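You operate a simulated robot arm through the tools that you are given. There is no shell and no other tool.

Carry out the task below with a simulated two-armed robot. There is one attempt and no reset: what you move stays moved.

TASK
Switch on the hanging lamp, wipe off the water mark and stand the teal sign on that spot.
Fine: use the yellow sponge and put it back; the sign faces the chairs. Set down upright: teal sign. What is to be rubbed or washed off counts as gone when no trace of it is left.

Only the result counts: the job must be done as asked and must still hold three seconds after the hand-in. Knocking over, shifting, dropping, spilling or breaking anything else fails it.

THE ROBOT
Two 7-joint arms with fingered hands on one trunk that stands fixed in place. Base frame: the origin is at the foot of the trunk, x ahead of it, y to its left, z up; the work surface is at about z = 760. Readings come in mm, rad, newtons and seconds.
The left shoulder is at [65, 154, 1215], the right one opposite. With the tool pointing down near the work surface each hand reaches from about 220 to 880 mm from the base axis, measured 20 degrees to its own side. Payload 5 kg a hand.
The TCP of each hand is the grasp point between the finger pads, 31 mm short of the fingertips. In the tool frame z runs along the fingers and y along their closing line. The gripper opens to 156 mm; its body begins 88 mm behind the TCP. The gripper is a hand of 4 fingers: y runs from the thumb to the fingers, the wrist lies at [0, 0, -249] in the tool frame, and closing takes about 1.5 s.
Orientation is that of the tool frame in the base frame, as a unit quaternion [w, x, y, z]. With the fingers straight down and closing along the base's y, the tool's x points along the base's -x, its y along +y and its z along -z.

THE INTERFACE
- The arms move only by the tool send_rows. It takes "left_motion", "right_motion" or both (then of equal length, played together; a hand with none holds still); each is a list of rows, each an object (a shift or turn left out is 0, a gripper value left out holds the last) with "offset": the shift along the base's x, y, z in mm, a list of three; "turn": the turn, a rotation vector about the base's x, y, z in rad, a list of three. In form: [{"offset": [tx, ty, tz], "turn": [rx, ry, rz]}, ...]. A call has 1 to 20 rows; each row shifts and turns the commanded pose from where the row before left it. "left_fingers" and "right_fingers" are, for a hand that has rows, the finger opening in mm, from 0 to 156, set as the call begins (left out, the last holds). A row lasts 0.2 s, in which the tool goes at most 50 mm and 0.15 rad; a call with a longer step from one row to the next is refused whole, and so is a gripper value outside its range. Where a pose cannot be reached the arm comes as near as it can. A force on the tool above 40 N (or 10 N above the force at the start of the call, whichever is more), or a blocked arm, ends the call early, and 0.2 s more pass. The fingers move at their own pace (about 108 mm/s each) and stop on an object; they squeeze with about 32 N. The grip force told is the motor's: it shows also when the fingers shut on nothing. Time passes only in rows, and 0.2 s behind the last, so rows that do not move let the fingers close. It gives the time, the measured TCP pose, the force on the tool (base axes), the opening and the grip force at its end, in the units of the frame above (readings bear some noise), with the torque about the TCP (base axes, N m) and any sound that the robot's microphone picked up, and new pictures: "show" is both (left out), scene, wrist or none (wrist: the cameras of the hands that moved).
- Cameras (640 x 400 px; columns grow to the right, rows downward): "scene" is now at [119, -49.2, 1440.5]; the picture's right is [-0.49, -0.87, -0.00], its down [-0.52, 0.30, -0.80] and it looks along [0.70, -0.39, -0.60] (base axes); focal length 356 px, centre (320, 200). "left" rides on the left gripper at [-72, 2, -111] in its tool frame; the picture's right is [-0.02, -1.00, 0.00], its down [0.84, -0.02, -0.55] and it looks along [0.55, -0.01, 0.84] (tool axes); focal length 234 px, centre (320, 200). "right" rides on the right gripper at [72, 2, -111] in its tool frame; the picture's right is [-0.02, 1.00, 0.00], its down [-0.84, -0.02, -0.54] and it looks along [-0.54, -0.01, 0.84] (tool axes); focal length 234 px, centre (320, 200).
- move_column(by): slides the trunk up (or, below 0, down) by that many mm; the arms and the scene camera ride with it, the base frame stays. It gives what a move gives, with no picture.
- set_fingers(finger1, finger2, finger3, thumb_bend, hand): sets how far each is bent, from 0 (flat) to 100 (curled in); at 30 the hand is open as for a grip, at 70 the pads meet at the TCP. One left out holds its place. A second passes; each finger stops where it meets its share of the squeeze, and holds until it gets a number again. A gripper value or a shape takes the hand back. It gives what a move gives, with no picture; readings hold the bend of each and the force on the fingers (four entries, about 0 where the hand has none), thumb and palm.
- grasp_type(shape, hand): the hand has 4 fingers and takes this shape, open, in about a second: jaw (thumb against the fingers, like two jaws); tri (thumb and two fingers); tip (a fingertip pinch); poke (one finger out to press); point (the index stretched); flat (the hand flat); cup (the hand cupped); fist (a fist). The gripper value then closes the fingers along that shape, each until it touches; the sizes above hold for jaw. It gives what a move gives, with no picture.
- turn_head(pan, tilt): turns the head with the scene camera to pan (to the left, within 1.501 rad either way) and tilt (down, from -0.506 to 1.204), counted from straight ahead of the robot. It gives what a move gives, and a new picture of the scene camera.
- point_at(camera, pixels): there is no depth. For up to 12 entries [column, row, z] of the newest picture of that camera ("zoom" is the newest enlarged one), the place [x, y] in the base frame at which the ray of that pixel passes the height z, good to about 2 mm. It takes no simulated time.
- enlarge(camera, box): a new picture of the part [left, top, right, bottom] of that camera's present view, enlarged. It takes no simulated time.
- close_job(): hands the job in; it is judged then, once.

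Open the grippers and draw the arms clear of the work before you hand the job in, unless the task says otherwise.

The tools are called after "Request:" as name(argument=value, ...) on one line, values as JSON. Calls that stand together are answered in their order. send_rows: Moves the arms, as the interface text tells. Its arguments: {"type":"object","properties":{"left_motion":{"type":"array","items":{"type":"object","properties":{"offset":{"type":"array","items":{"type":"number"}},"turn":{"type":"array","items":{"type":"number"}}}}},"left_fingers":{"type":"number"},"right_motion":{"type":"array","items":{"type":"object","properties":{"offset":{"type":"array","items":{"type":"number"}},"turn":{"type":"array","items":{"type":"number"}}}}},"right_fingers":{"type":"number"},"show":{"type":"string","enum":["both","scene","wrist","none"]}},"required":[]} The other tools are called the same way: move_column (by) moves the trunk up or down; grasp_type (shape, hand) gives the hand a shape; set_fingers (finger1, finger2, finger3, thumb_bend, hand) moves the fingers one by one; turn_head (pan, tilt) turns the head that bears the scene camera; point_at (camera, pixels) gives the place at which the rays of pixels pass given heights; enlarge (camera, box) takes an enlarged picture of a part of a camera's view; close_job () hands the job in.

At the start:

```text
time_s: 0.0
left_position: [605.6, -92.3, 1025.9]
left_tcp_rot: [0.002, 0.0, 1.0, 0.002]
left_ft_force: [0.2, -0.6, -0.3]
left_moment: [-0.02, 0.01, -0.01]
left_finger_gap: 155.9
left_grip_force: 0.1
left_shape: jaw
left_bend: [30.0, 30.0, 30.0, 30.0]
left_finger forces: [0.0, 0.1, 0.1, 0.0, 0.1, 0.1]
right_position: [493.6, -535.4, 1124.7]
right_tcp_rot: [0.003, 0.0, 1.0, 0.002]
right_ft_force: [0.0, 0.4, -0.3]
right_moment: [0.03, 0.01, 0.0]
right_finger_gap: 156.1
right_grip_force: 0.0
right_shape: jaw
right_bend: [30.0, 30.0, 30.0, 30.0]
right_finger forces: [0.1, 0.0, 0.1, 0.1, 0.0, 0.0]
trunk travel left (down, up): [-600.0, 340.0]
head pan, tilt (commanded): [-0.517, 0.646]
```

scene: 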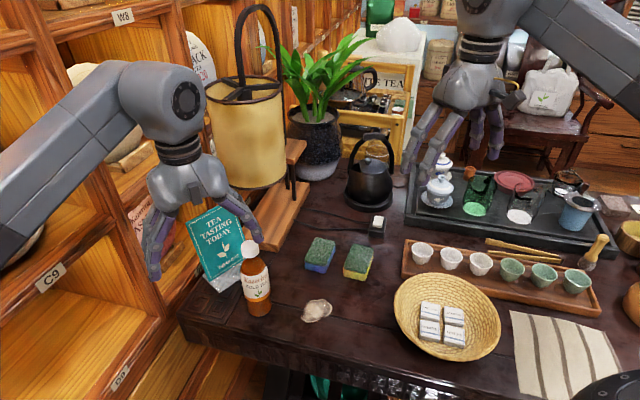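
right: 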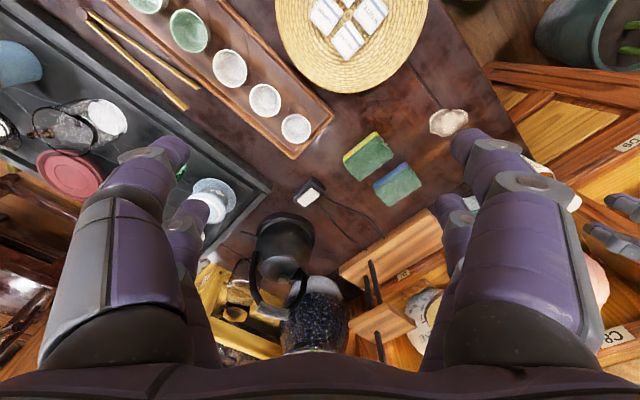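
left: 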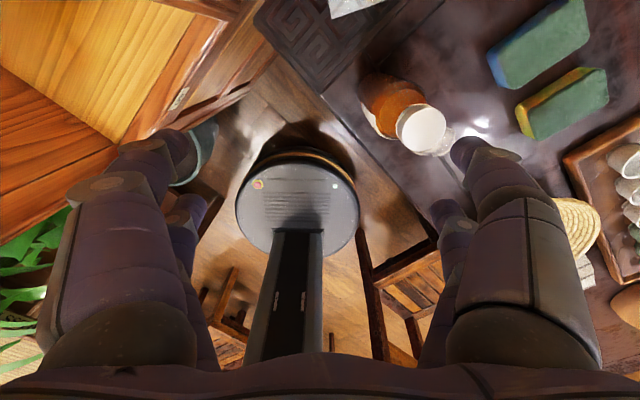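

The picture shows two sponges (around (320,253) and (358,261)), a whitish mark near (317,311), the teal sign at (220,245), and a lamp with a cylindrical shade at (245,120). I enlarge these to see them properly.

Request:
enlarge(camera="scene", box=[180, 180, 420, 340])

Request:
enlarge(camera="scene", box=[180, 0, 420, 200])

Request:
enlarge(camera="scene", box=[400, 0, 640, 200])

```text
2.50 times, centred on (300, 260) of scene
```

zoom: 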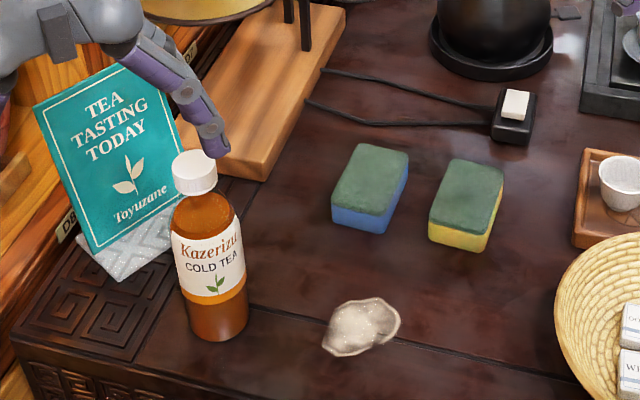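

```text
2.00 times, centred on (300, 100) of scene
```

zoom: 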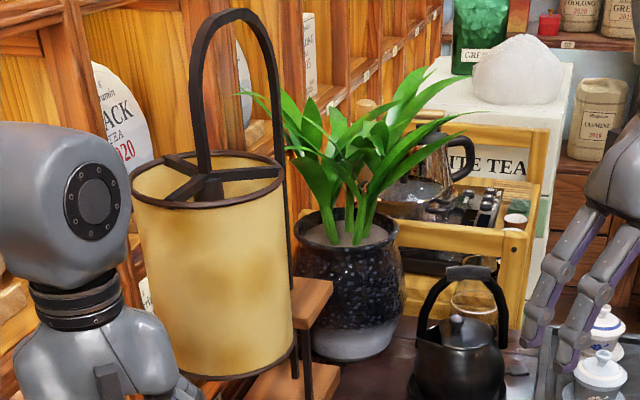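

```text
2.00 times, centred on (520, 100) of scene
```

zoom: 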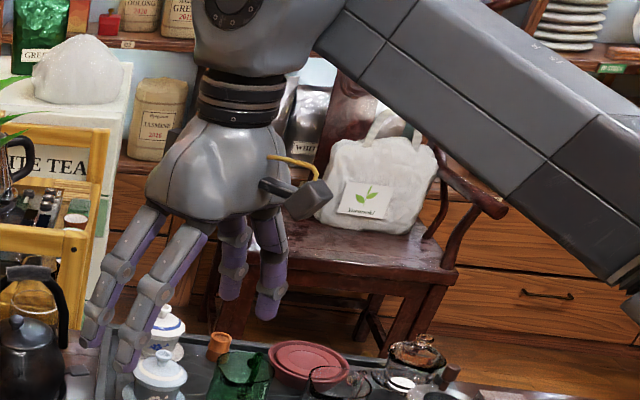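

The sponges, mark, sign and a cord switch at (377,225) are visible. I measure key places on the table plane.

Request:
point_at(camera="scene", pixels=[[317, 311, 760], [302, 311, 760], [332, 311, 760], [317, 320, 760], [317, 300, 760], [377, 230, 760], [316, 262, 760], [356, 272, 760], [258, 312, 760], [215, 280, 760], [180, 320, 760], [290, 178, 760]])

Request:
enlarge(camera="scene", box=[280, 200, 400, 280])

Request:
enlarge(camera="scene", box=[280, 270, 400, 350])

Request:
enlarge(camera="scene", box=[160, 190, 280, 330])

```text
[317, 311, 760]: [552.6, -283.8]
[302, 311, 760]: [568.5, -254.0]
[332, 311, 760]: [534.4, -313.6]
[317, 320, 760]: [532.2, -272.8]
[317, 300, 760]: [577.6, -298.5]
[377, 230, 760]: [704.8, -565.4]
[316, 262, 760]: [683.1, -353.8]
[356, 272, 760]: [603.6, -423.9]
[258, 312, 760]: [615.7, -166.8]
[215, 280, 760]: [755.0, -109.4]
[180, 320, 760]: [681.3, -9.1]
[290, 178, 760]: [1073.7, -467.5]
```

```text
5.00 times, centred on (340, 240) of scene
```

zoom: 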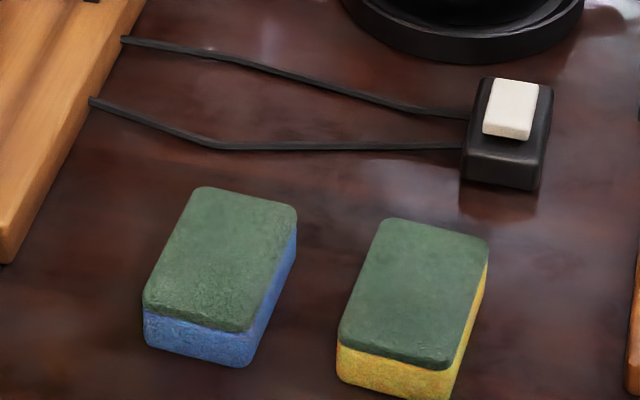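

```text
5.00 times, centred on (340, 310) of scene
```

zoom: 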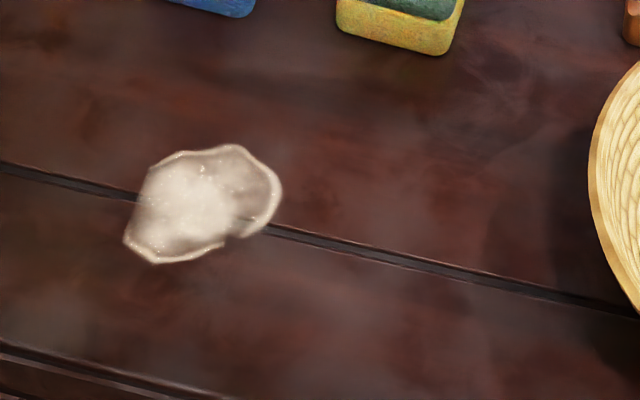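

```text
2.86 times, centred on (220, 260) of scene
```

zoom: 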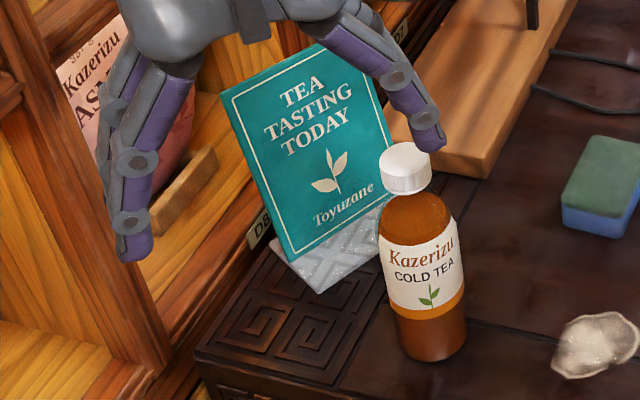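

The mark is centred near [552,-284] and the yellow sponge near [605,-424]. I turn the head to find the chairs around the table.

Request:
turn_head(pan=-1.2, tilt=0.6)

Request:
turn_head(pan=0.4, tilt=0.7)

Request:
turn_head(pan=-0.5, tilt=0.2)

```text
time_s: 1.1
left_position: [605.4, -92.6, 1026.3]
left_tcp_rot: [0.002, 0.0, 1.0, 0.002]
left_ft_force: [-0.3, -0.1, -0.4]
left_moment: [-0.02, 0.0, 0.01]
left_finger_gap: 155.5
left_grip_force: 0.1
left_shape: jaw
left_bend: [30.0, 30.0, 30.0, 30.0]
left_finger forces: [0.0, 0.1, 0.0, 0.1, 0.0, 0.1]
right_position: [495.4, -533.9, 1125.0]
right_tcp_rot: [0.001, 0.0, 1.0, 0.001]
right_ft_force: [0.4, -0.4, 0.2]
right_moment: [0.0, 0.02, -0.03]
right_finger_gap: 156.0
right_grip_force: 0.1
right_shape: jaw
right_bend: [30.0, 30.0, 30.0, 30.0]
right_finger forces: [0.0, 0.0, 0.1, 0.1, 0.0, 0.0]
trunk travel left (down, up): [-600.0, 340.0]
head pan, tilt (commanded): [-1.201, 0.6]
```

scene: 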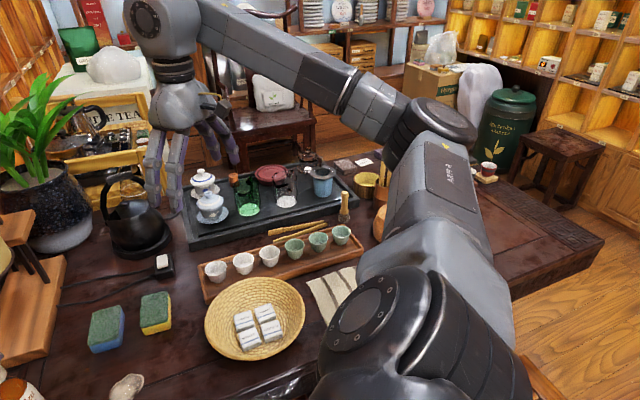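

```text
time_s: 2.7
left_position: [605.9, -92.6, 1025.1]
left_tcp_rot: [0.003, 0.0, 1.0, 0.002]
left_ft_force: [0.0, -0.8, -0.1]
left_moment: [0.0, 0.02, -0.01]
left_finger_gap: 155.8
left_grip_force: 0.1
left_shape: jaw
left_bend: [30.0, 30.0, 30.0, 30.0]
left_finger forces: [0.0, 0.1, 0.0, 0.0, 0.1, 0.0]
right_position: [494.8, -535.4, 1124.8]
right_tcp_rot: [0.002, 0.0, 1.0, 0.002]
right_ft_force: [0.6, 0.2, -1.0]
right_moment: [0.01, 0.01, 0.01]
right_finger_gap: 156.0
right_grip_force: 0.1
right_shape: jaw
right_bend: [30.0, 30.0, 30.0, 30.0]
right_finger forces: [0.0, 0.0, 0.0, 0.0, 0.0, 0.0]
trunk travel left (down, up): [-600.0, 340.0]
head pan, tilt (commanded): [0.4, 0.7]
```

scene: 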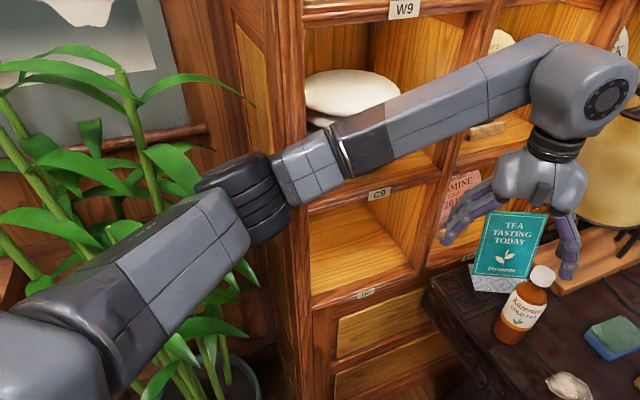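

```text
time_s: 3.9
left_position: [605.0, -91.9, 1025.9]
left_tcp_rot: [0.002, 0.0, 1.0, 0.002]
left_ft_force: [-1.1, -0.2, -0.3]
left_moment: [0.04, 0.01, -0.03]
left_finger_gap: 155.9
left_grip_force: 0.0
left_shape: jaw
left_bend: [30.0, 30.0, 30.0, 30.0]
left_finger forces: [0.0, 0.1, 0.0, 0.0, 0.0, 0.1]
right_position: [494.5, -535.2, 1126.3]
right_tcp_rot: [0.002, 0.0, 1.0, 0.002]
right_ft_force: [0.5, -1.0, -0.8]
right_moment: [-0.04, 0.0, -0.03]
right_finger_gap: 155.9
right_grip_force: 0.1
right_shape: jaw
right_bend: [30.0, 30.0, 30.0, 30.0]
right_finger forces: [0.1, 0.0, 0.0, 0.0, 0.0, 0.0]
trunk travel left (down, up): [-600.0, 340.0]
head pan, tilt (commanded): [-0.499, 0.201]
```

scene: 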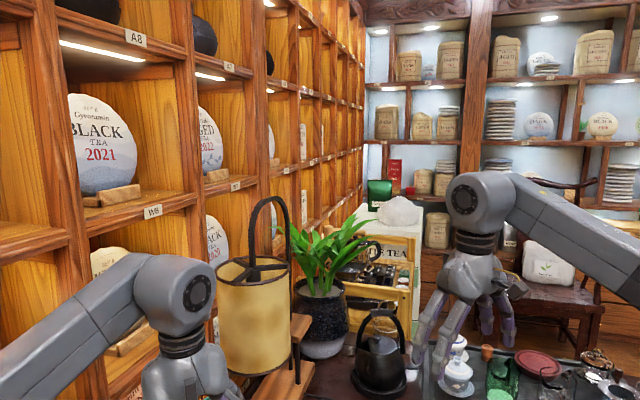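

The far-side chair with a bag is visible; I check whether there are other chairs, e.g. behind the robot or at the table's other side.

Request:
turn_head(pan=-1.5, tilt=0.5)

Request:
enlarge(camera="left", box=[160, 100, 480, 400])

Request:
turn_head(pan=-0.9, tilt=0.35)

```text
time_s: 5.2
left_position: [606.3, -93.3, 1025.5]
left_tcp_rot: [0.001, 0.0, 1.0, 0.001]
left_ft_force: [-0.3, -0.6, 0.1]
left_moment: [-0.02, -0.02, -0.01]
left_finger_gap: 156.2
left_grip_force: 0.0
left_shape: jaw
left_bend: [30.0, 30.0, 30.0, 30.0]
left_finger forces: [0.0, 0.0, 0.0, 0.0, 0.0, 0.0]
right_position: [495.0, -534.3, 1124.7]
right_tcp_rot: [0.002, 0.0, 1.0, 0.002]
right_ft_force: [-0.4, 0.0, -0.3]
right_moment: [-0.01, 0.03, 0.03]
right_finger_gap: 156.0
right_grip_force: 0.0
right_shape: jaw
right_bend: [30.0, 30.0, 30.0, 30.0]
right_finger forces: [0.0, 0.1, 0.0, 0.1, 0.0, 0.0]
trunk travel left (down, up): [-600.0, 340.0]
head pan, tilt (commanded): [-1.499, 0.499]
```

scene: 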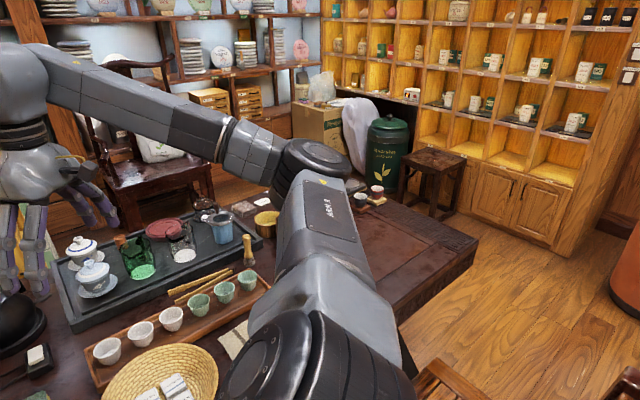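

```text
1.33 times, centred on (320, 250) of left
```

zoom: 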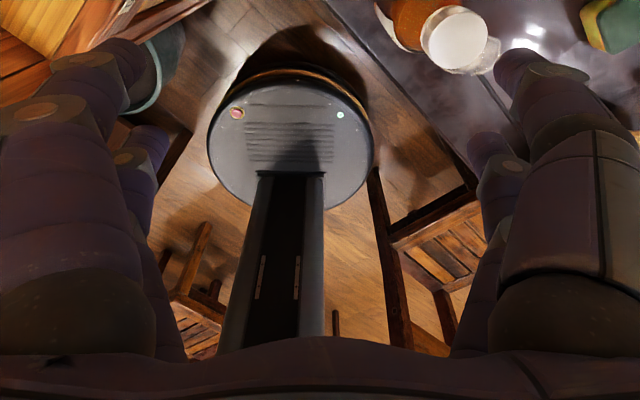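

```text
time_s: 6.2
left_position: [606.8, -92.9, 1024.9]
left_tcp_rot: [0.002, 0.0, 1.0, 0.002]
left_ft_force: [0.3, -0.5, -1.0]
left_moment: [-0.02, -0.01, -0.01]
left_finger_gap: 156.0
left_grip_force: 0.1
left_shape: jaw
left_bend: [30.0, 30.0, 30.0, 30.0]
left_finger forces: [0.0, 0.1, 0.0, 0.0, 0.1, 0.0]
right_position: [495.1, -535.4, 1124.2]
right_tcp_rot: [0.002, 0.001, 1.0, 0.002]
right_ft_force: [0.8, 0.1, 0.8]
right_moment: [0.0, 0.02, -0.03]
right_finger_gap: 156.0
right_grip_force: 0.2
right_shape: jaw
right_bend: [30.0, 30.0, 30.0, 30.0]
right_finger forces: [0.0, 0.1, 0.0, 0.0, 0.1, 0.0]
trunk travel left (down, up): [-600.0, 340.0]
head pan, tilt (commanded): [-0.901, 0.351]
```

scene: 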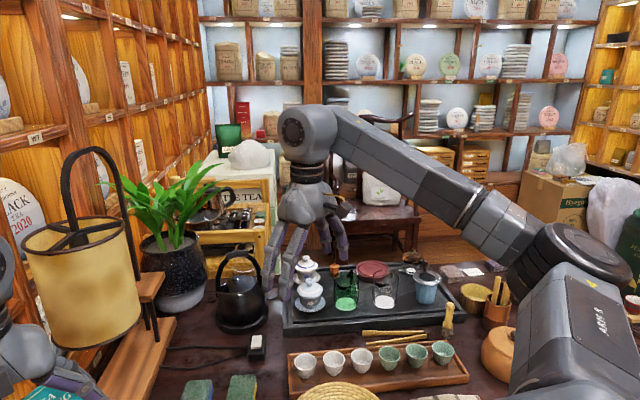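

Slatted chairs also show on the robot's side of the table. I look down along the near edge to find the table's orientation and these chairs.

Request:
turn_head(pan=-0.9, tilt=1.15)

Request:
turn_head(pan=-1.5, tilt=0.9)

Request:
turn_head(pan=-0.3, tilt=1.0)

```text
time_s: 7.3
left_position: [606.3, -92.5, 1026.5]
left_tcp_rot: [0.001, 0.0, 1.0, 0.002]
left_ft_force: [0.4, 0.0, -0.7]
left_moment: [0.02, 0.0, 0.04]
left_finger_gap: 155.9
left_grip_force: 0.0
left_shape: jaw
left_bend: [30.0, 30.0, 30.0, 30.0]
left_finger forces: [0.0, 0.1, 0.0, 0.1, 0.0, 0.0]
right_position: [495.9, -534.5, 1124.0]
right_tcp_rot: [0.002, 0.0, 1.0, 0.002]
right_ft_force: [-0.1, 0.2, 0.2]
right_moment: [-0.04, 0.05, 0.02]
right_finger_gap: 156.0
right_grip_force: 0.0
right_shape: jaw
right_bend: [30.0, 30.0, 30.0, 30.0]
right_finger forces: [0.0, 0.0, 0.1, 0.0, 0.0, 0.0]
trunk travel left (down, up): [-600.0, 340.0]
head pan, tilt (commanded): [-0.901, 1.15]
```

scene: 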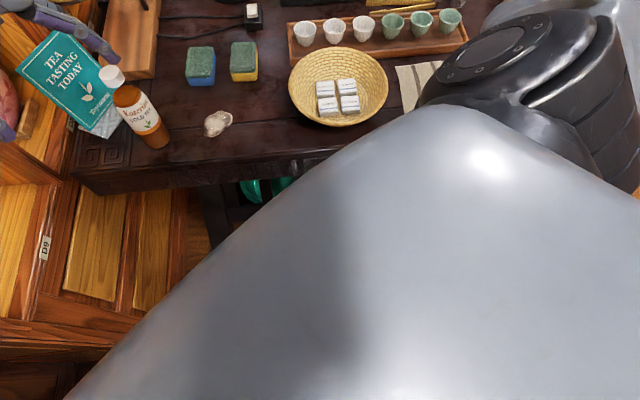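

```text
time_s: 8.3
left_position: [606.5, -93.2, 1025.1]
left_tcp_rot: [0.002, 0.0, 1.0, 0.002]
left_ft_force: [-0.5, -0.5, 0.2]
left_moment: [0.0, -0.03, 0.02]
left_finger_gap: 155.6
left_grip_force: 0.1
left_shape: jaw
left_bend: [30.0, 30.0, 30.0, 30.0]
left_finger forces: [0.0, 0.1, 0.0, 0.1, 0.0, 0.1]
right_position: [496.4, -534.7, 1124.3]
right_tcp_rot: [0.002, 0.0, 1.0, 0.001]
right_ft_force: [-0.8, 0.3, 0.8]
right_moment: [0.0, 0.0, -0.02]
right_finger_gap: 156.1
right_grip_force: 0.0
right_shape: jaw
right_bend: [30.0, 30.0, 30.0, 30.0]
right_finger forces: [0.1, 0.2, 0.1, 0.0, 0.0, 0.0]
trunk travel left (down, up): [-600.0, 340.0]
head pan, tilt (commanded): [-1.499, 0.901]
```

scene: 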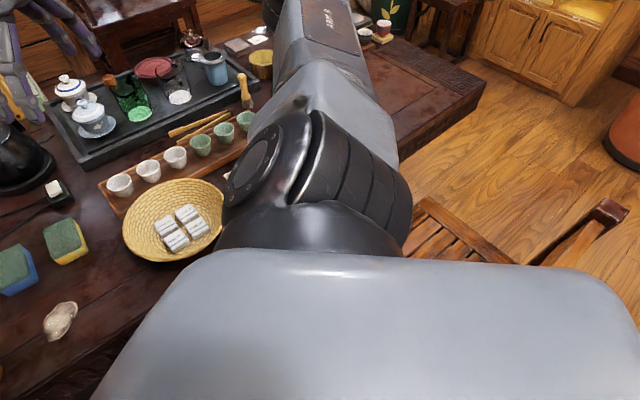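

```text
time_s: 9.7
left_position: [606.6, -93.1, 1027.7]
left_tcp_rot: [0.002, 0.0, 1.0, 0.002]
left_ft_force: [-0.3, -0.4, 0.6]
left_moment: [0.0, 0.01, -0.01]
left_finger_gap: 156.1
left_grip_force: 0.1
left_shape: jaw
left_bend: [30.0, 30.0, 30.0, 30.0]
left_finger forces: [0.1, 0.0, 0.1, 0.1, 0.0, 0.0]
right_position: [495.2, -534.2, 1123.6]
right_tcp_rot: [0.002, 0.0, 1.0, 0.002]
right_ft_force: [-0.7, 0.1, 0.4]
right_moment: [0.03, 0.0, 0.0]
right_finger_gap: 155.7
right_grip_force: 0.1
right_shape: jaw
right_bend: [30.0, 30.0, 30.0, 30.0]
right_finger forces: [0.0, 0.0, 0.0, 0.0, 0.0, 0.0]
trunk travel left (down, up): [-600.0, 340.0]
head pan, tilt (commanded): [-0.3, 1.0]
```

scene: 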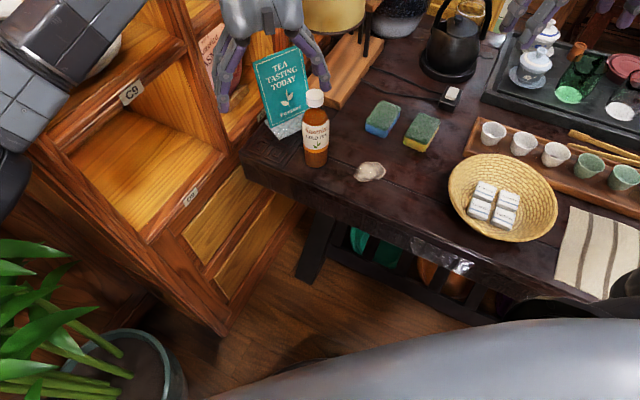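

Here the near edge runs from the corner (243,162) along toward (500,310). I measure edge and crack points plus object spots from this view.

Request:
point_at(camera="scene", pixels=[[243, 158, 760], [330, 212, 760], [450, 273, 760], [370, 172, 760], [356, 171, 760], [386, 171, 760], [421, 143, 760], [380, 127, 760], [315, 162, 760], [448, 105, 760], [275, 137, 760], [300, 115, 760]])

Request:
enlarge(camera="scene", box=[220, 40, 380, 180])

Request:
enlarge(camera="scene", box=[340, 60, 500, 200])

```text
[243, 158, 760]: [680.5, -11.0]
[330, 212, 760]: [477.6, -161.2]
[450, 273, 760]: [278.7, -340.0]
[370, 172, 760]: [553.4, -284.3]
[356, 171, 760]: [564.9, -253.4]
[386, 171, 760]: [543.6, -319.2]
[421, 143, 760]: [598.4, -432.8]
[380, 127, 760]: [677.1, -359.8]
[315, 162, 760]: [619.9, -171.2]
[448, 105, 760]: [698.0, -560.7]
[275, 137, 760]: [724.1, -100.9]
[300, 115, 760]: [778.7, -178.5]
```

```text
2.86 times, centred on (300, 110) of scene
```

zoom: 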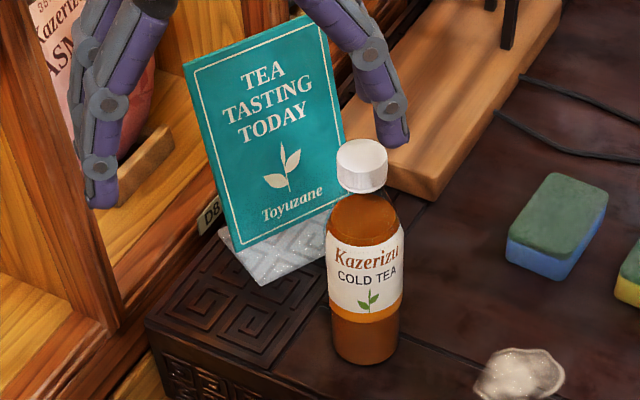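

```text
2.86 times, centred on (420, 130) of scene
```

zoom: 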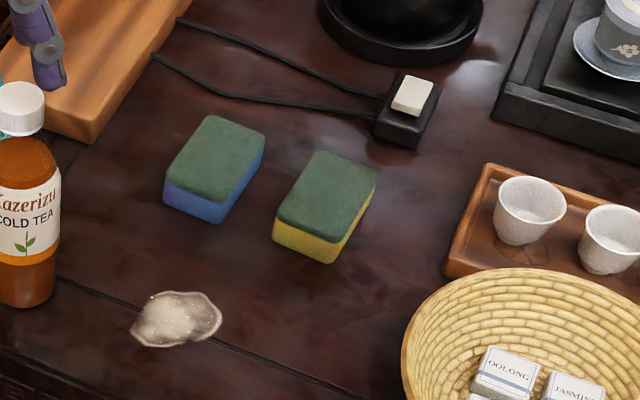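

The near edge runs along (0.77,0.63) with the robot and slatted chairs on its outer side. I zoom closer into the switch.

Request:
enlarge(camera="scene", box=[425, 75, 475, 115])

Request:
enlarge(camera="right", box=[270, 150, 370, 230])

Request:
enlarge(camera="right", box=[320, 80, 500, 220])

Request:
point_at(camera="right", pixels=[[310, 192, 785], [365, 155, 795], [448, 122, 760], [398, 185, 795], [428, 117, 760], [468, 127, 760], [448, 110, 760], [448, 136, 760]])

```text
10.00 times, centred on (450, 95) of scene
```

zoom: 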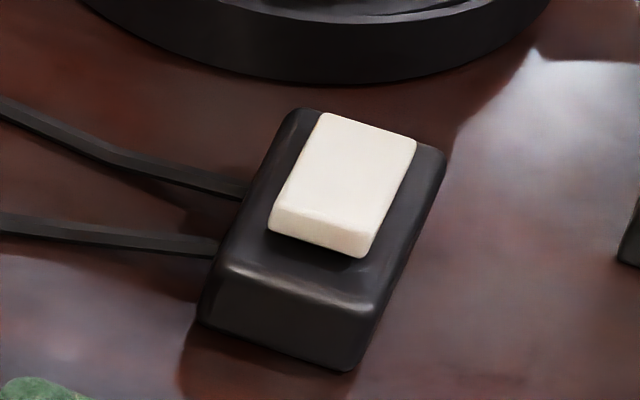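

```text
5.00 times, centred on (320, 190) of right
```

zoom: 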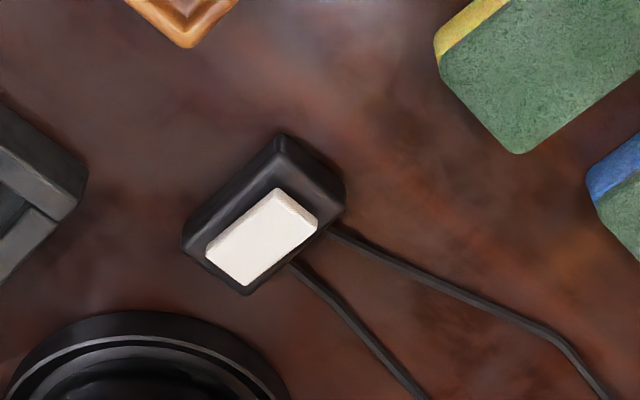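

```text
2.86 times, centred on (410, 150) of right
```

zoom: 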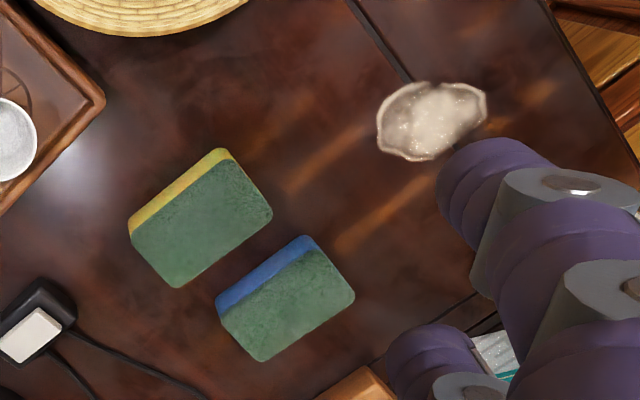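

```text
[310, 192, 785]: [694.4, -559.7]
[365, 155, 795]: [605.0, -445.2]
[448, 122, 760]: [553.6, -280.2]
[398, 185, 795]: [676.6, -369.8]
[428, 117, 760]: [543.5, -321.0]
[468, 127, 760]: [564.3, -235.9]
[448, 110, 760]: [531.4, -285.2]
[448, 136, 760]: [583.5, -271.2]
```

The switch is a black box with a white button at about [696,-560]. I shape the right hand to poke and move it over toward the switch for a closer view, while drawing the left hand up and back.

Request:
grasp_type(hand="right", shape="poke")

Request:
send_rows(left_motion=[{"offset": [-20, 20, 30]}, {"offset": [-20, 20, 30]}, {"offset": [-20, 20, 30]}, {"offset": [-20, 20, 10]}, {"offset": [-20, 20, 0]}, {"offset": [-20, 20, 0]}], right_motion=[{"offset": [15, 0, -20]}, {"offset": [15, 0, -20]}, {"offset": [15, 0, -20]}, {"offset": [15, 0, -20]}, {"offset": [15, 0, -20]}, {"offset": [15, 0, -20]}], show="both")

```text
time_s: 10.6
left_position: [607.0, -93.4, 1024.6]
left_tcp_rot: [0.002, 0.0, 1.0, 0.001]
left_ft_force: [-0.1, -0.5, 0.3]
left_moment: [0.0, 0.0, 0.01]
left_finger_gap: 155.7
left_grip_force: 0.2
left_shape: jaw
left_bend: [30.0, 30.0, 30.0, 30.0]
left_finger forces: [0.1, 0.0, 0.0, 0.0, 0.0, 0.1]
right_position: [496.0, -534.0, 1123.2]
right_tcp_rot: [0.001, -0.001, 1.0, 0.002]
right_ft_force: [0.2, -1.1, -0.1]
right_moment: [0.01, 0.01, -0.03]
right_finger_gap: 0.0
right_grip_force: 0.1
right_shape: poke
right_bend: [100.0, 100.0, 100.0, 32.0]
right_finger forces: [0.0, 0.0, 0.0, 0.1, 0.0, 0.0]
trunk travel left (down, up): [-600.0, 340.0]
head pan, tilt (commanded): [-0.3, 1.0]
```

```text
time_s: 11.7
left_position: [498.3, 22.0, 1129.2]
left_tcp_rot: [0.014, 0.028, 0.999, -0.018]
left_ft_force: [6.4, 8.2, 2.3]
left_moment: [-0.91, 0.72, 0.03]
left_finger_gap: 155.9
left_grip_force: 0.0
left_shape: jaw
left_bend: [30.0, 30.0, 30.0, 30.0]
left_finger forces: [0.1, 0.1, 0.1, 0.0, 0.0, 0.0]
right_position: [551.8, -480.8, 1074.1]
right_tcp_rot: [0.03, 0.0, 0.999, -0.028]
right_ft_force: [-0.5, 1.8, 0.6]
right_moment: [-0.15, -0.12, -0.01]
right_finger_gap: 0.0
right_grip_force: 0.1
right_shape: poke
right_bend: [100.0, 100.0, 100.0, 32.0]
right_finger forces: [0.0, 0.0, 0.0, 0.1, 0.0, 0.0]
trunk travel left (down, up): [-600.0, 340.0]
head pan, tilt (commanded): [-0.3, 1.0]
stopped in row 5 (left hand): the arm was blocked; the commanded pose is now the measured one
```

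scene: 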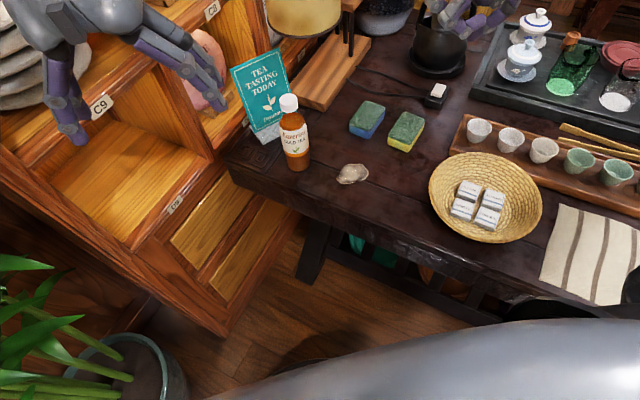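
right: 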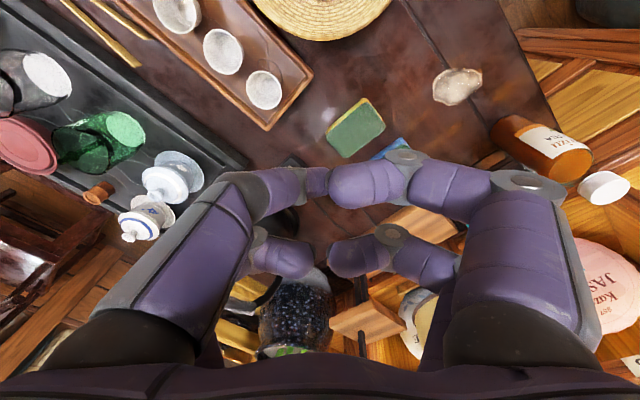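
left: 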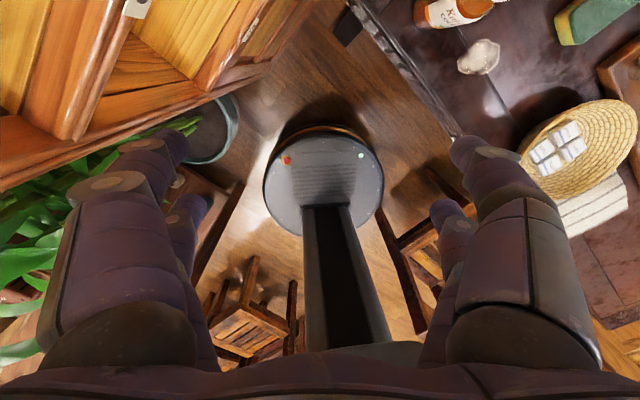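

The left arm got blocked near the shelf on its way back, so I ease it forward again a little and hold the right hand to see where it settles.

Request:
send_rows(left_motion=[{"offset": [15, -20, 0]}, {"offset": [15, -20, 0]}, {"offset": [0, 0, 0]}], right_motion=[{"offset": [0, 0, 0]}, {"offset": [0, 0, 0]}, {"offset": [0, 0, 0]}], show="none")

Request:
turn_head(pan=0.3, tilt=0.6)

```text
time_s: 12.0
left_position: [496.3, 50.0, 1121.8]
left_tcp_rot: [0.014, 0.031, 0.999, -0.027]
left_ft_force: [1.1, 0.4, 0.3]
left_moment: [0.01, 0.08, 0.01]
left_finger_gap: 156.0
left_grip_force: 0.0
left_shape: jaw
left_bend: [30.0, 30.0, 30.0, 30.0]
left_finger forces: [0.1, 0.1, 0.0, 0.0, 0.1, 0.0]
right_position: [555.0, -445.4, 1087.7]
right_tcp_rot: [0.054, 0.002, 0.998, -0.04]
right_ft_force: [-0.1, -1.9, -1.2]
right_moment: [0.18, -0.05, 0.04]
right_finger_gap: 0.0
right_grip_force: 0.0
right_shape: poke
right_bend: [100.0, 100.0, 100.0, 32.0]
right_finger forces: [0.1, 0.0, 0.1, 0.1, 0.0, 0.0]
trunk travel left (down, up): [-600.0, 340.0]
head pan, tilt (commanded): [-0.3, 1.0]
stopped in row 1 (left hand): the arm was blocked; the commanded pose is now the measured one
```

```text
time_s: 13.0
left_position: [495.6, 49.3, 1122.3]
left_tcp_rot: [0.015, 0.039, 0.999, -0.031]
left_ft_force: [0.2, -0.6, 0.3]
left_moment: [0.06, 0.01, -0.01]
left_finger_gap: 156.0
left_grip_force: 0.0
left_shape: jaw
left_bend: [30.0, 30.0, 30.0, 30.0]
left_finger forces: [0.0, 0.0, 0.0, 0.0, 0.0, 0.1]
right_position: [553.8, -440.9, 1091.3]
right_tcp_rot: [0.057, 0.002, 0.998, -0.041]
right_ft_force: [0.1, 0.1, -0.5]
right_moment: [-0.03, -0.02, 0.0]
right_finger_gap: 0.0
right_grip_force: 0.1
right_shape: poke
right_bend: [100.0, 100.0, 100.0, 32.0]
right_finger forces: [0.0, 0.0, 0.0, 0.0, 0.0, 0.1]
trunk travel left (down, up): [-600.0, 340.0]
head pan, tilt (commanded): [0.3, 0.6]
```

scene: 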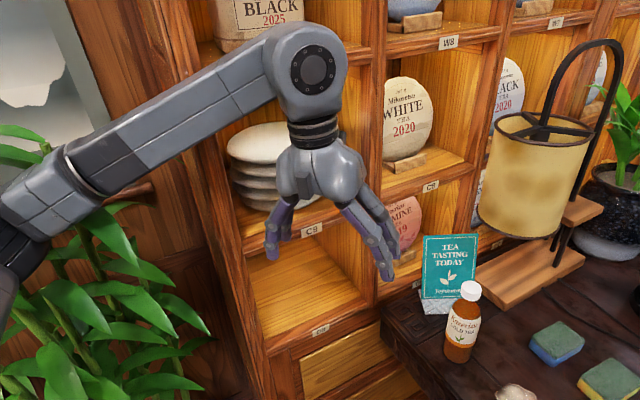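

Both hands drifted off their commanded path, so I test the right arm alone with slow small steps to see how it tracks.

Request:
send_rows(right_motion=[{"offset": [0, -8, 0]}, {"offset": [0, -8, 0]}, {"offset": [0, -8, 0]}, {"offset": [0, -8, 0]}, {"offset": [0, 0, 0]}, {"offset": [0, 0, 0]}], show="none")

Request:
turn_head(pan=-0.8, tilt=0.5)

```text
time_s: 13.4
left_position: [489.5, 59.8, 1115.8]
left_tcp_rot: [0.017, 0.08, 0.995, -0.052]
left_ft_force: [-0.1, -0.2, 0.3]
left_moment: [0.02, 0.04, -0.05]
left_finger_gap: 156.1
left_grip_force: 0.1
left_shape: jaw
left_bend: [30.0, 30.0, 30.0, 30.0]
left_finger forces: [0.0, 0.0, 0.0, 0.0, 0.0, 0.1]
right_position: [560.8, -403.5, 1109.1]
right_tcp_rot: [0.084, 0.011, 0.995, -0.055]
right_ft_force: [0.3, -1.2, -0.4]
right_moment: [0.11, -0.03, 0.04]
right_finger_gap: 0.0
right_grip_force: 0.0
right_shape: poke
right_bend: [100.0, 100.0, 100.0, 32.0]
right_finger forces: [0.0, 0.0, 0.0, 0.0, 0.1, 0.0]
trunk travel left (down, up): [-600.0, 340.0]
head pan, tilt (commanded): [0.3, 0.6]
stopped in row 1 (left hand): the arm was blocked; the commanded pose is now the measured one
```

```text
time_s: 14.7
left_position: [478.6, 55.1, 1110.7]
left_tcp_rot: [0.011, 0.079, 0.995, -0.061]
left_ft_force: [0.0, -0.3, 0.1]
left_moment: [-0.02, 0.02, 0.02]
left_finger_gap: 156.1
left_grip_force: 0.0
left_shape: jaw
left_bend: [30.0, 30.0, 30.0, 30.0]
left_finger forces: [0.0, 0.0, 0.0, 0.0, 0.1, 0.0]
right_position: [557.3, -396.0, 1109.2]
right_tcp_rot: [0.076, 0.009, 0.995, -0.061]
right_ft_force: [-0.4, -0.1, -0.6]
right_moment: [-0.03, 0.0, 0.03]
right_finger_gap: 0.2
right_grip_force: 0.0
right_shape: poke
right_bend: [100.0, 100.0, 100.0, 32.0]
right_finger forces: [0.0, 0.0, 0.0, 0.0, 0.0, 0.0]
trunk travel left (down, up): [-600.0, 340.0]
head pan, tilt (commanded): [-0.799, 0.499]
```

scene: 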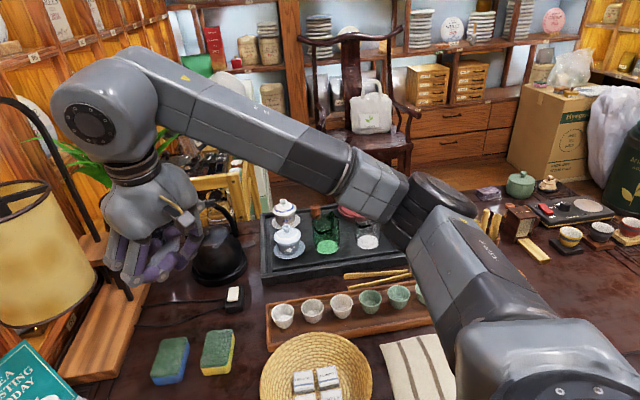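

The left arm reports being blocked even when it isn't commanded, so I hold both arms with zero motion and look at the readings.

Request:
send_rows(left_motion=[{"offset": [0, 0, 0]}, {"offset": [0, 0, 0]}], show="none")

Request:
turn_head(pan=0.6, tilt=0.75)

```text
time_s: 15.0
left_position: [415.9, 95.6, 1082.0]
left_tcp_rot: [-0.02, 0.09, 0.987, -0.128]
left_ft_force: [-1.9, -0.1, 0.2]
left_moment: [-0.08, -0.24, -0.02]
left_finger_gap: 156.2
left_grip_force: 0.0
left_shape: jaw
left_bend: [30.0, 30.0, 30.0, 30.0]
left_finger forces: [0.1, 0.0, 0.1, 0.0, 0.0, 0.0]
right_position: [579.4, -278.0, 1124.3]
right_tcp_rot: [0.079, -0.02, 0.992, -0.097]
right_ft_force: [1.5, -1.2, 1.9]
right_moment: [0.16, 0.17, -0.05]
right_finger_gap: 0.1
right_grip_force: 0.1
right_shape: poke
right_bend: [100.0, 100.0, 100.0, 32.0]
right_finger forces: [0.0, 0.0, 0.1, 0.1, 0.0, 0.0]
trunk travel left (down, up): [-600.0, 340.0]
head pan, tilt (commanded): [-0.799, 0.499]
stopped in row 1 (left hand): the arm was blocked; the commanded pose is now the measured one
```

```text
time_s: 16.6
left_position: [426.8, 232.0, 1087.6]
left_tcp_rot: [0.018, -0.01, 0.995, -0.095]
left_ft_force: [-61.2, 93.3, -7.9]
left_moment: [-11.84, -7.16, 9.22]
left_finger_gap: 156.0
left_grip_force: 0.1
left_shape: jaw
left_bend: [30.0, 30.0, 30.0, 30.0]
left_finger forces: [0.0, 0.0, 0.0, 0.0, 0.0, 0.1]
right_position: [568.0, -216.5, 1124.8]
right_tcp_rot: [0.077, -0.064, 0.99, -0.103]
right_ft_force: [-0.6, 0.2, -0.6]
right_moment: [0.05, 0.0, 0.01]
right_finger_gap: 0.1
right_grip_force: 0.0
right_shape: poke
right_bend: [100.0, 100.0, 100.0, 32.0]
right_finger forces: [0.0, 0.0, 0.1, 0.1, 0.1, 0.1]
trunk travel left (down, up): [-600.0, 340.0]
head pan, tilt (commanded): [0.6, 0.75]
```

scene: 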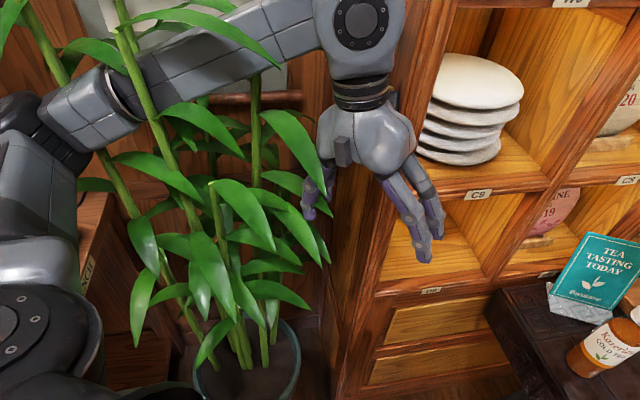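

The left hand is now hooked at the shelf post (force 93 N), so I pull it straight away from the shelf face toward the robot in small steps.

Request:
send_rows(left_motion=[{"offset": [-10, -8, 0]}, {"offset": [-10, -8, 0]}, {"offset": [-10, -8, 0]}], show="both")

```text
time_s: 16.9
left_position: [431.0, 234.4, 1088.5]
left_tcp_rot: [0.026, -0.015, 0.996, -0.085]
left_ft_force: [-27.4, 21.4, -15.1]
left_moment: [-3.13, -2.15, 2.36]
left_finger_gap: 156.0
left_grip_force: 0.1
left_shape: jaw
left_bend: [30.0, 30.0, 30.0, 30.0]
left_finger forces: [0.0, 0.0, 0.0, 0.1, 0.0, 0.0]
right_position: [567.7, -218.0, 1126.7]
right_tcp_rot: [0.083, -0.064, 0.989, -0.101]
right_ft_force: [-1.7, 5.8, 1.3]
right_moment: [-0.56, -0.21, -0.03]
right_finger_gap: 0.0
right_grip_force: 0.1
right_shape: poke
right_bend: [100.0, 100.0, 100.0, 32.0]
right_finger forces: [0.1, 0.0, 0.0, 0.0, 0.0, 0.0]
trunk travel left (down, up): [-600.0, 340.0]
head pan, tilt (commanded): [0.6, 0.75]
stopped in row 1 (right hand): the arm was blocked; the commanded pose is now the measured one
```

scene: 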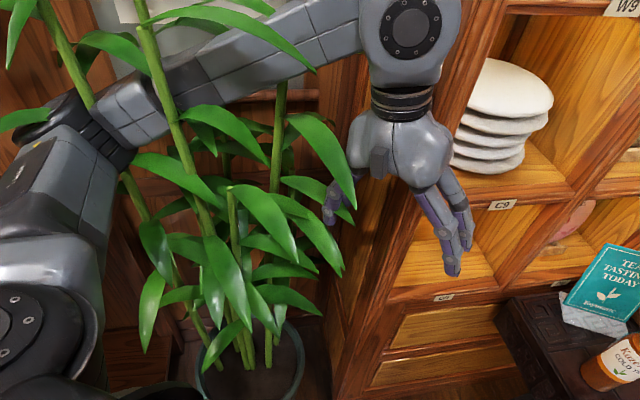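
left: 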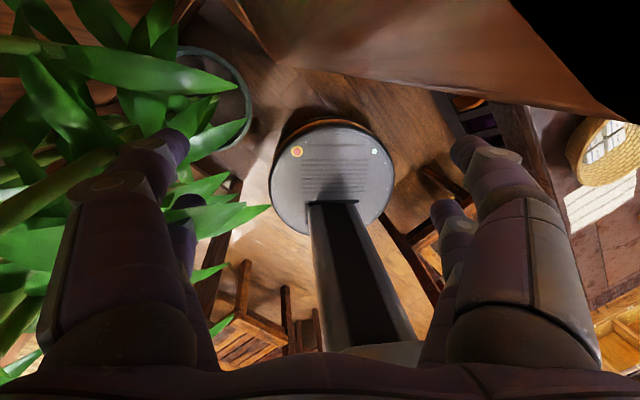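

The right arm also reports blocked now. I turn the head back to the earlier angle to compare static features and see both arms.

Request:
turn_head(pan=-0.3, tilt=1.0)

```text
time_s: 18.1
left_position: [430.1, 236.9, 1088.4]
left_tcp_rot: [0.025, -0.033, 0.997, -0.063]
left_ft_force: [-65.2, 109.8, -33.2]
left_moment: [-14.73, -5.81, 10.14]
left_finger_gap: 156.3
left_grip_force: 0.1
left_shape: jaw
left_bend: [30.0, 30.0, 30.0, 30.0]
left_finger forces: [0.0, 0.1, 0.0, 0.0, 0.0, 0.0]
right_position: [566.5, -233.6, 1118.5]
right_tcp_rot: [0.081, -0.066, 0.99, -0.093]
right_ft_force: [-0.7, 0.2, 0.0]
right_moment: [0.01, 0.01, -0.02]
right_finger_gap: 0.0
right_grip_force: 0.1
right_shape: poke
right_bend: [100.0, 100.0, 100.0, 32.0]
right_finger forces: [0.0, 0.1, 0.0, 0.0, 0.1, 0.0]
trunk travel left (down, up): [-600.0, 340.0]
head pan, tilt (commanded): [-0.3, 1.0]
```

scene: 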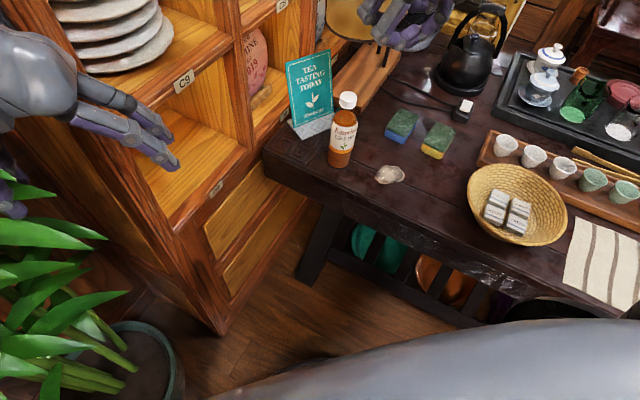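

The static scene shifted in this view (mark now at (390,174) instead of (370,172)), so I check whether the camera pose is tracked.

Request:
point_at(camera="scene", pixels=[[390, 174, 760], [342, 162, 760], [438, 148, 760], [463, 115, 760], [265, 158, 760]])

Request:
enlarge(camera="scene", box=[0, 0, 240, 200])

```text
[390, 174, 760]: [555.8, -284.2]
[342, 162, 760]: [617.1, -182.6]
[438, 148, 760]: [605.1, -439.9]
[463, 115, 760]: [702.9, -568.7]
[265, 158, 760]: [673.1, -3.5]
```

```text
2.00 times, centred on (120, 100) of scene
```

zoom: 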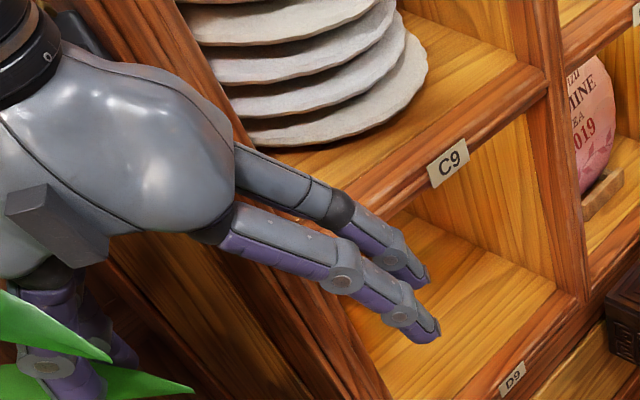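

The camera pose is tracked fine (mark still at [556,-284]); the left hand straddles the shelf's left panel. I pull it away from the shelf face with stronger steps.

Request:
send_rows(left_motion=[{"offset": [-32, -26, 5]}, {"offset": [-32, -26, 5]}, {"offset": [0, 0, 0]}], show="scene")

```text
time_s: 18.4
left_position: [430.1, 233.9, 1094.1]
left_tcp_rot: [0.037, -0.092, 0.995, -0.014]
left_ft_force: [-57.2, 88.0, -50.3]
left_moment: [-13.02, -3.47, 8.72]
left_finger_gap: 156.0
left_grip_force: 0.0
left_shape: jaw
left_bend: [30.0, 30.0, 30.0, 30.0]
left_finger forces: [0.0, 0.0, 0.0, 0.1, 0.0, 0.0]
right_position: [584.9, -252.6, 1107.6]
right_tcp_rot: [0.093, -0.089, 0.989, -0.068]
right_ft_force: [-3.7, 6.2, 0.2]
right_moment: [-0.55, -0.44, -0.07]
right_finger_gap: 0.0
right_grip_force: 0.1
right_shape: poke
right_bend: [100.0, 100.0, 100.0, 32.0]
right_finger forces: [0.1, 0.1, 0.0, 0.1, 0.0, 0.1]
trunk travel left (down, up): [-600.0, 340.0]
head pan, tilt (commanded): [-0.3, 1.0]
stopped in row 1 (left hand): the arm was blocked; the commanded pose is now the measured one
```

scene: 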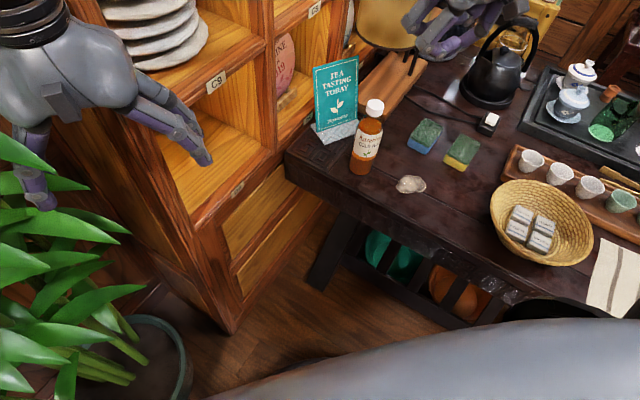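

The view is shifting though the head command is constant, so the camera itself is moving. I derive the camera's real position from point_at rays at two heights.

Request:
point_at(camera="scene", pixels=[[320, 200, 760], [320, 200, 1300], [20, 200, 760], [20, 200, 1300], [620, 200, 760], [620, 200, 1300], [320, 20, 760], [320, 20, 1300], [320, 380, 760], [320, 380, 1300], [410, 185, 760]])

```text
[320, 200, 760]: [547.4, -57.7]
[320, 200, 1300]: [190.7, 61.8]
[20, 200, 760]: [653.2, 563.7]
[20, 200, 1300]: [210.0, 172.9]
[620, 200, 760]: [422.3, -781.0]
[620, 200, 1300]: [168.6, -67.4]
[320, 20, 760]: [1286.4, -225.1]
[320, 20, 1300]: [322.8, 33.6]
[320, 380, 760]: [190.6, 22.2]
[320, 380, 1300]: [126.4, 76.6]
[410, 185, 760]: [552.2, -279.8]
```

The camera has moved 116 mm to the left and rolled by about 0.07 rad: the trunk leans. I let a moment pass with the hands held still and measure again.

Request:
send_rows(right_motion=[{"offset": [0, 0, 0]}], show="scene")

Request:
point_at(camera="scene", pixels=[[320, 200, 760], [320, 200, 1300], [20, 200, 760], [20, 200, 1300], [620, 200, 760], [620, 200, 1300]])

```text
time_s: 18.7
left_position: [426.2, 237.6, 1095.6]
left_tcp_rot: [0.044, -0.153, 0.987, 0.034]
left_ft_force: [-0.2, 0.8, -0.3]
left_moment: [-0.02, 0.0, 0.02]
left_finger_gap: 155.8
left_grip_force: 0.1
left_shape: jaw
left_bend: [30.0, 30.0, 30.0, 30.0]
left_finger forces: [0.1, 0.1, 0.0, 0.0, 0.1, 0.1]
right_position: [603.5, -272.6, 1087.9]
right_tcp_rot: [0.104, -0.098, 0.989, -0.038]
right_ft_force: [-6.6, -13.0, -2.4]
right_moment: [1.23, -0.79, 0.32]
right_finger_gap: 0.2
right_grip_force: 0.1
right_shape: poke
right_bend: [100.0, 100.0, 100.0, 32.0]
right_finger forces: [0.0, 0.0, 0.1, 0.0, 0.1, 0.0]
trunk travel left (down, up): [-600.0, 340.0]
head pan, tilt (commanded): [-0.3, 1.0]
stopped in row 1 (left hand): the force on the tool passed its limit at 155 N (the readings are from after the stop); the commanded pose is now the measured one
```

scene: 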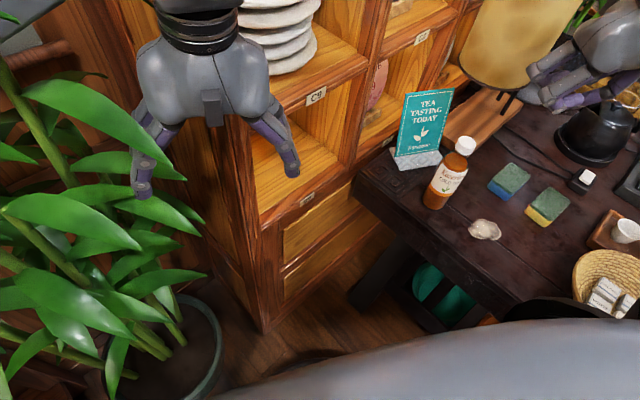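

```text
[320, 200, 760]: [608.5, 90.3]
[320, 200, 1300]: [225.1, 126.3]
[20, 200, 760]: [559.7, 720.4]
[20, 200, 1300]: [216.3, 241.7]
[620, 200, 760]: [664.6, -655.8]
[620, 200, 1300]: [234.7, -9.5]
```

The body itself moved again and the left hand is now nearly force-free. I let a short time pass once more to see whether everything settles.

Request:
send_rows(left_motion=[{"offset": [0, 0, 0]}, {"offset": [0, 0, 0]}], right_motion=[{"offset": [0, 0, 0]}, {"offset": [0, 0, 0]}], show="scene")

Request:
point_at(camera="scene", pixels=[[320, 200, 760], [320, 200, 1300], [20, 200, 760], [20, 200, 1300], [620, 200, 760], [620, 200, 1300]])

```text
time_s: 19.0
left_position: [393.9, 172.8, 1087.4]
left_tcp_rot: [0.062, -0.092, 0.993, 0.047]
left_ft_force: [-13.7, -8.1, 0.1]
left_moment: [0.76, -1.26, -0.26]
left_finger_gap: 156.1
left_grip_force: 0.1
left_shape: jaw
left_bend: [30.0, 30.0, 30.0, 30.0]
left_finger forces: [0.1, 0.0, 0.0, 0.1, 0.0, 0.0]
right_position: [604.4, -42.2, 1099.0]
right_tcp_rot: [0.064, -0.143, 0.984, -0.088]
right_ft_force: [-87.1, 4.4, -35.0]
right_moment: [-0.86, -7.94, 0.24]
right_finger_gap: 0.2
right_grip_force: 0.0
right_shape: poke
right_bend: [100.0, 100.0, 100.0, 33.0]
right_finger forces: [0.0, 0.0, 0.1, 0.0, 0.0, 0.1]
trunk travel left (down, up): [-600.0, 340.0]
head pan, tilt (commanded): [-0.3, 1.0]
stopped in row 1 (left hand): the arm was blocked; the commanded pose is now the measured one
```

scene: 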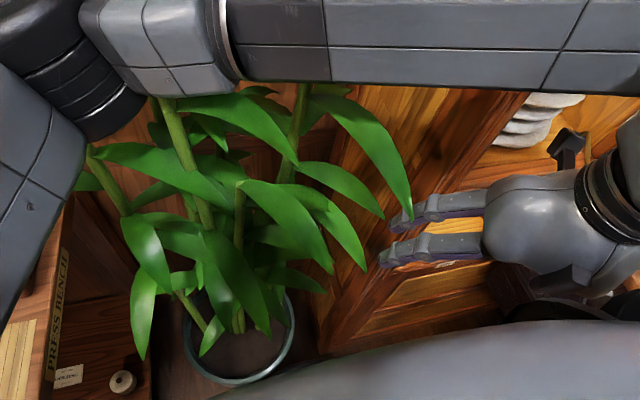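

```text
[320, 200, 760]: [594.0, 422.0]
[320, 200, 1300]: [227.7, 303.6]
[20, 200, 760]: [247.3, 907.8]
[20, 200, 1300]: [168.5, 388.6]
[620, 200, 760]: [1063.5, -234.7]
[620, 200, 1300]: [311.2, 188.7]
```

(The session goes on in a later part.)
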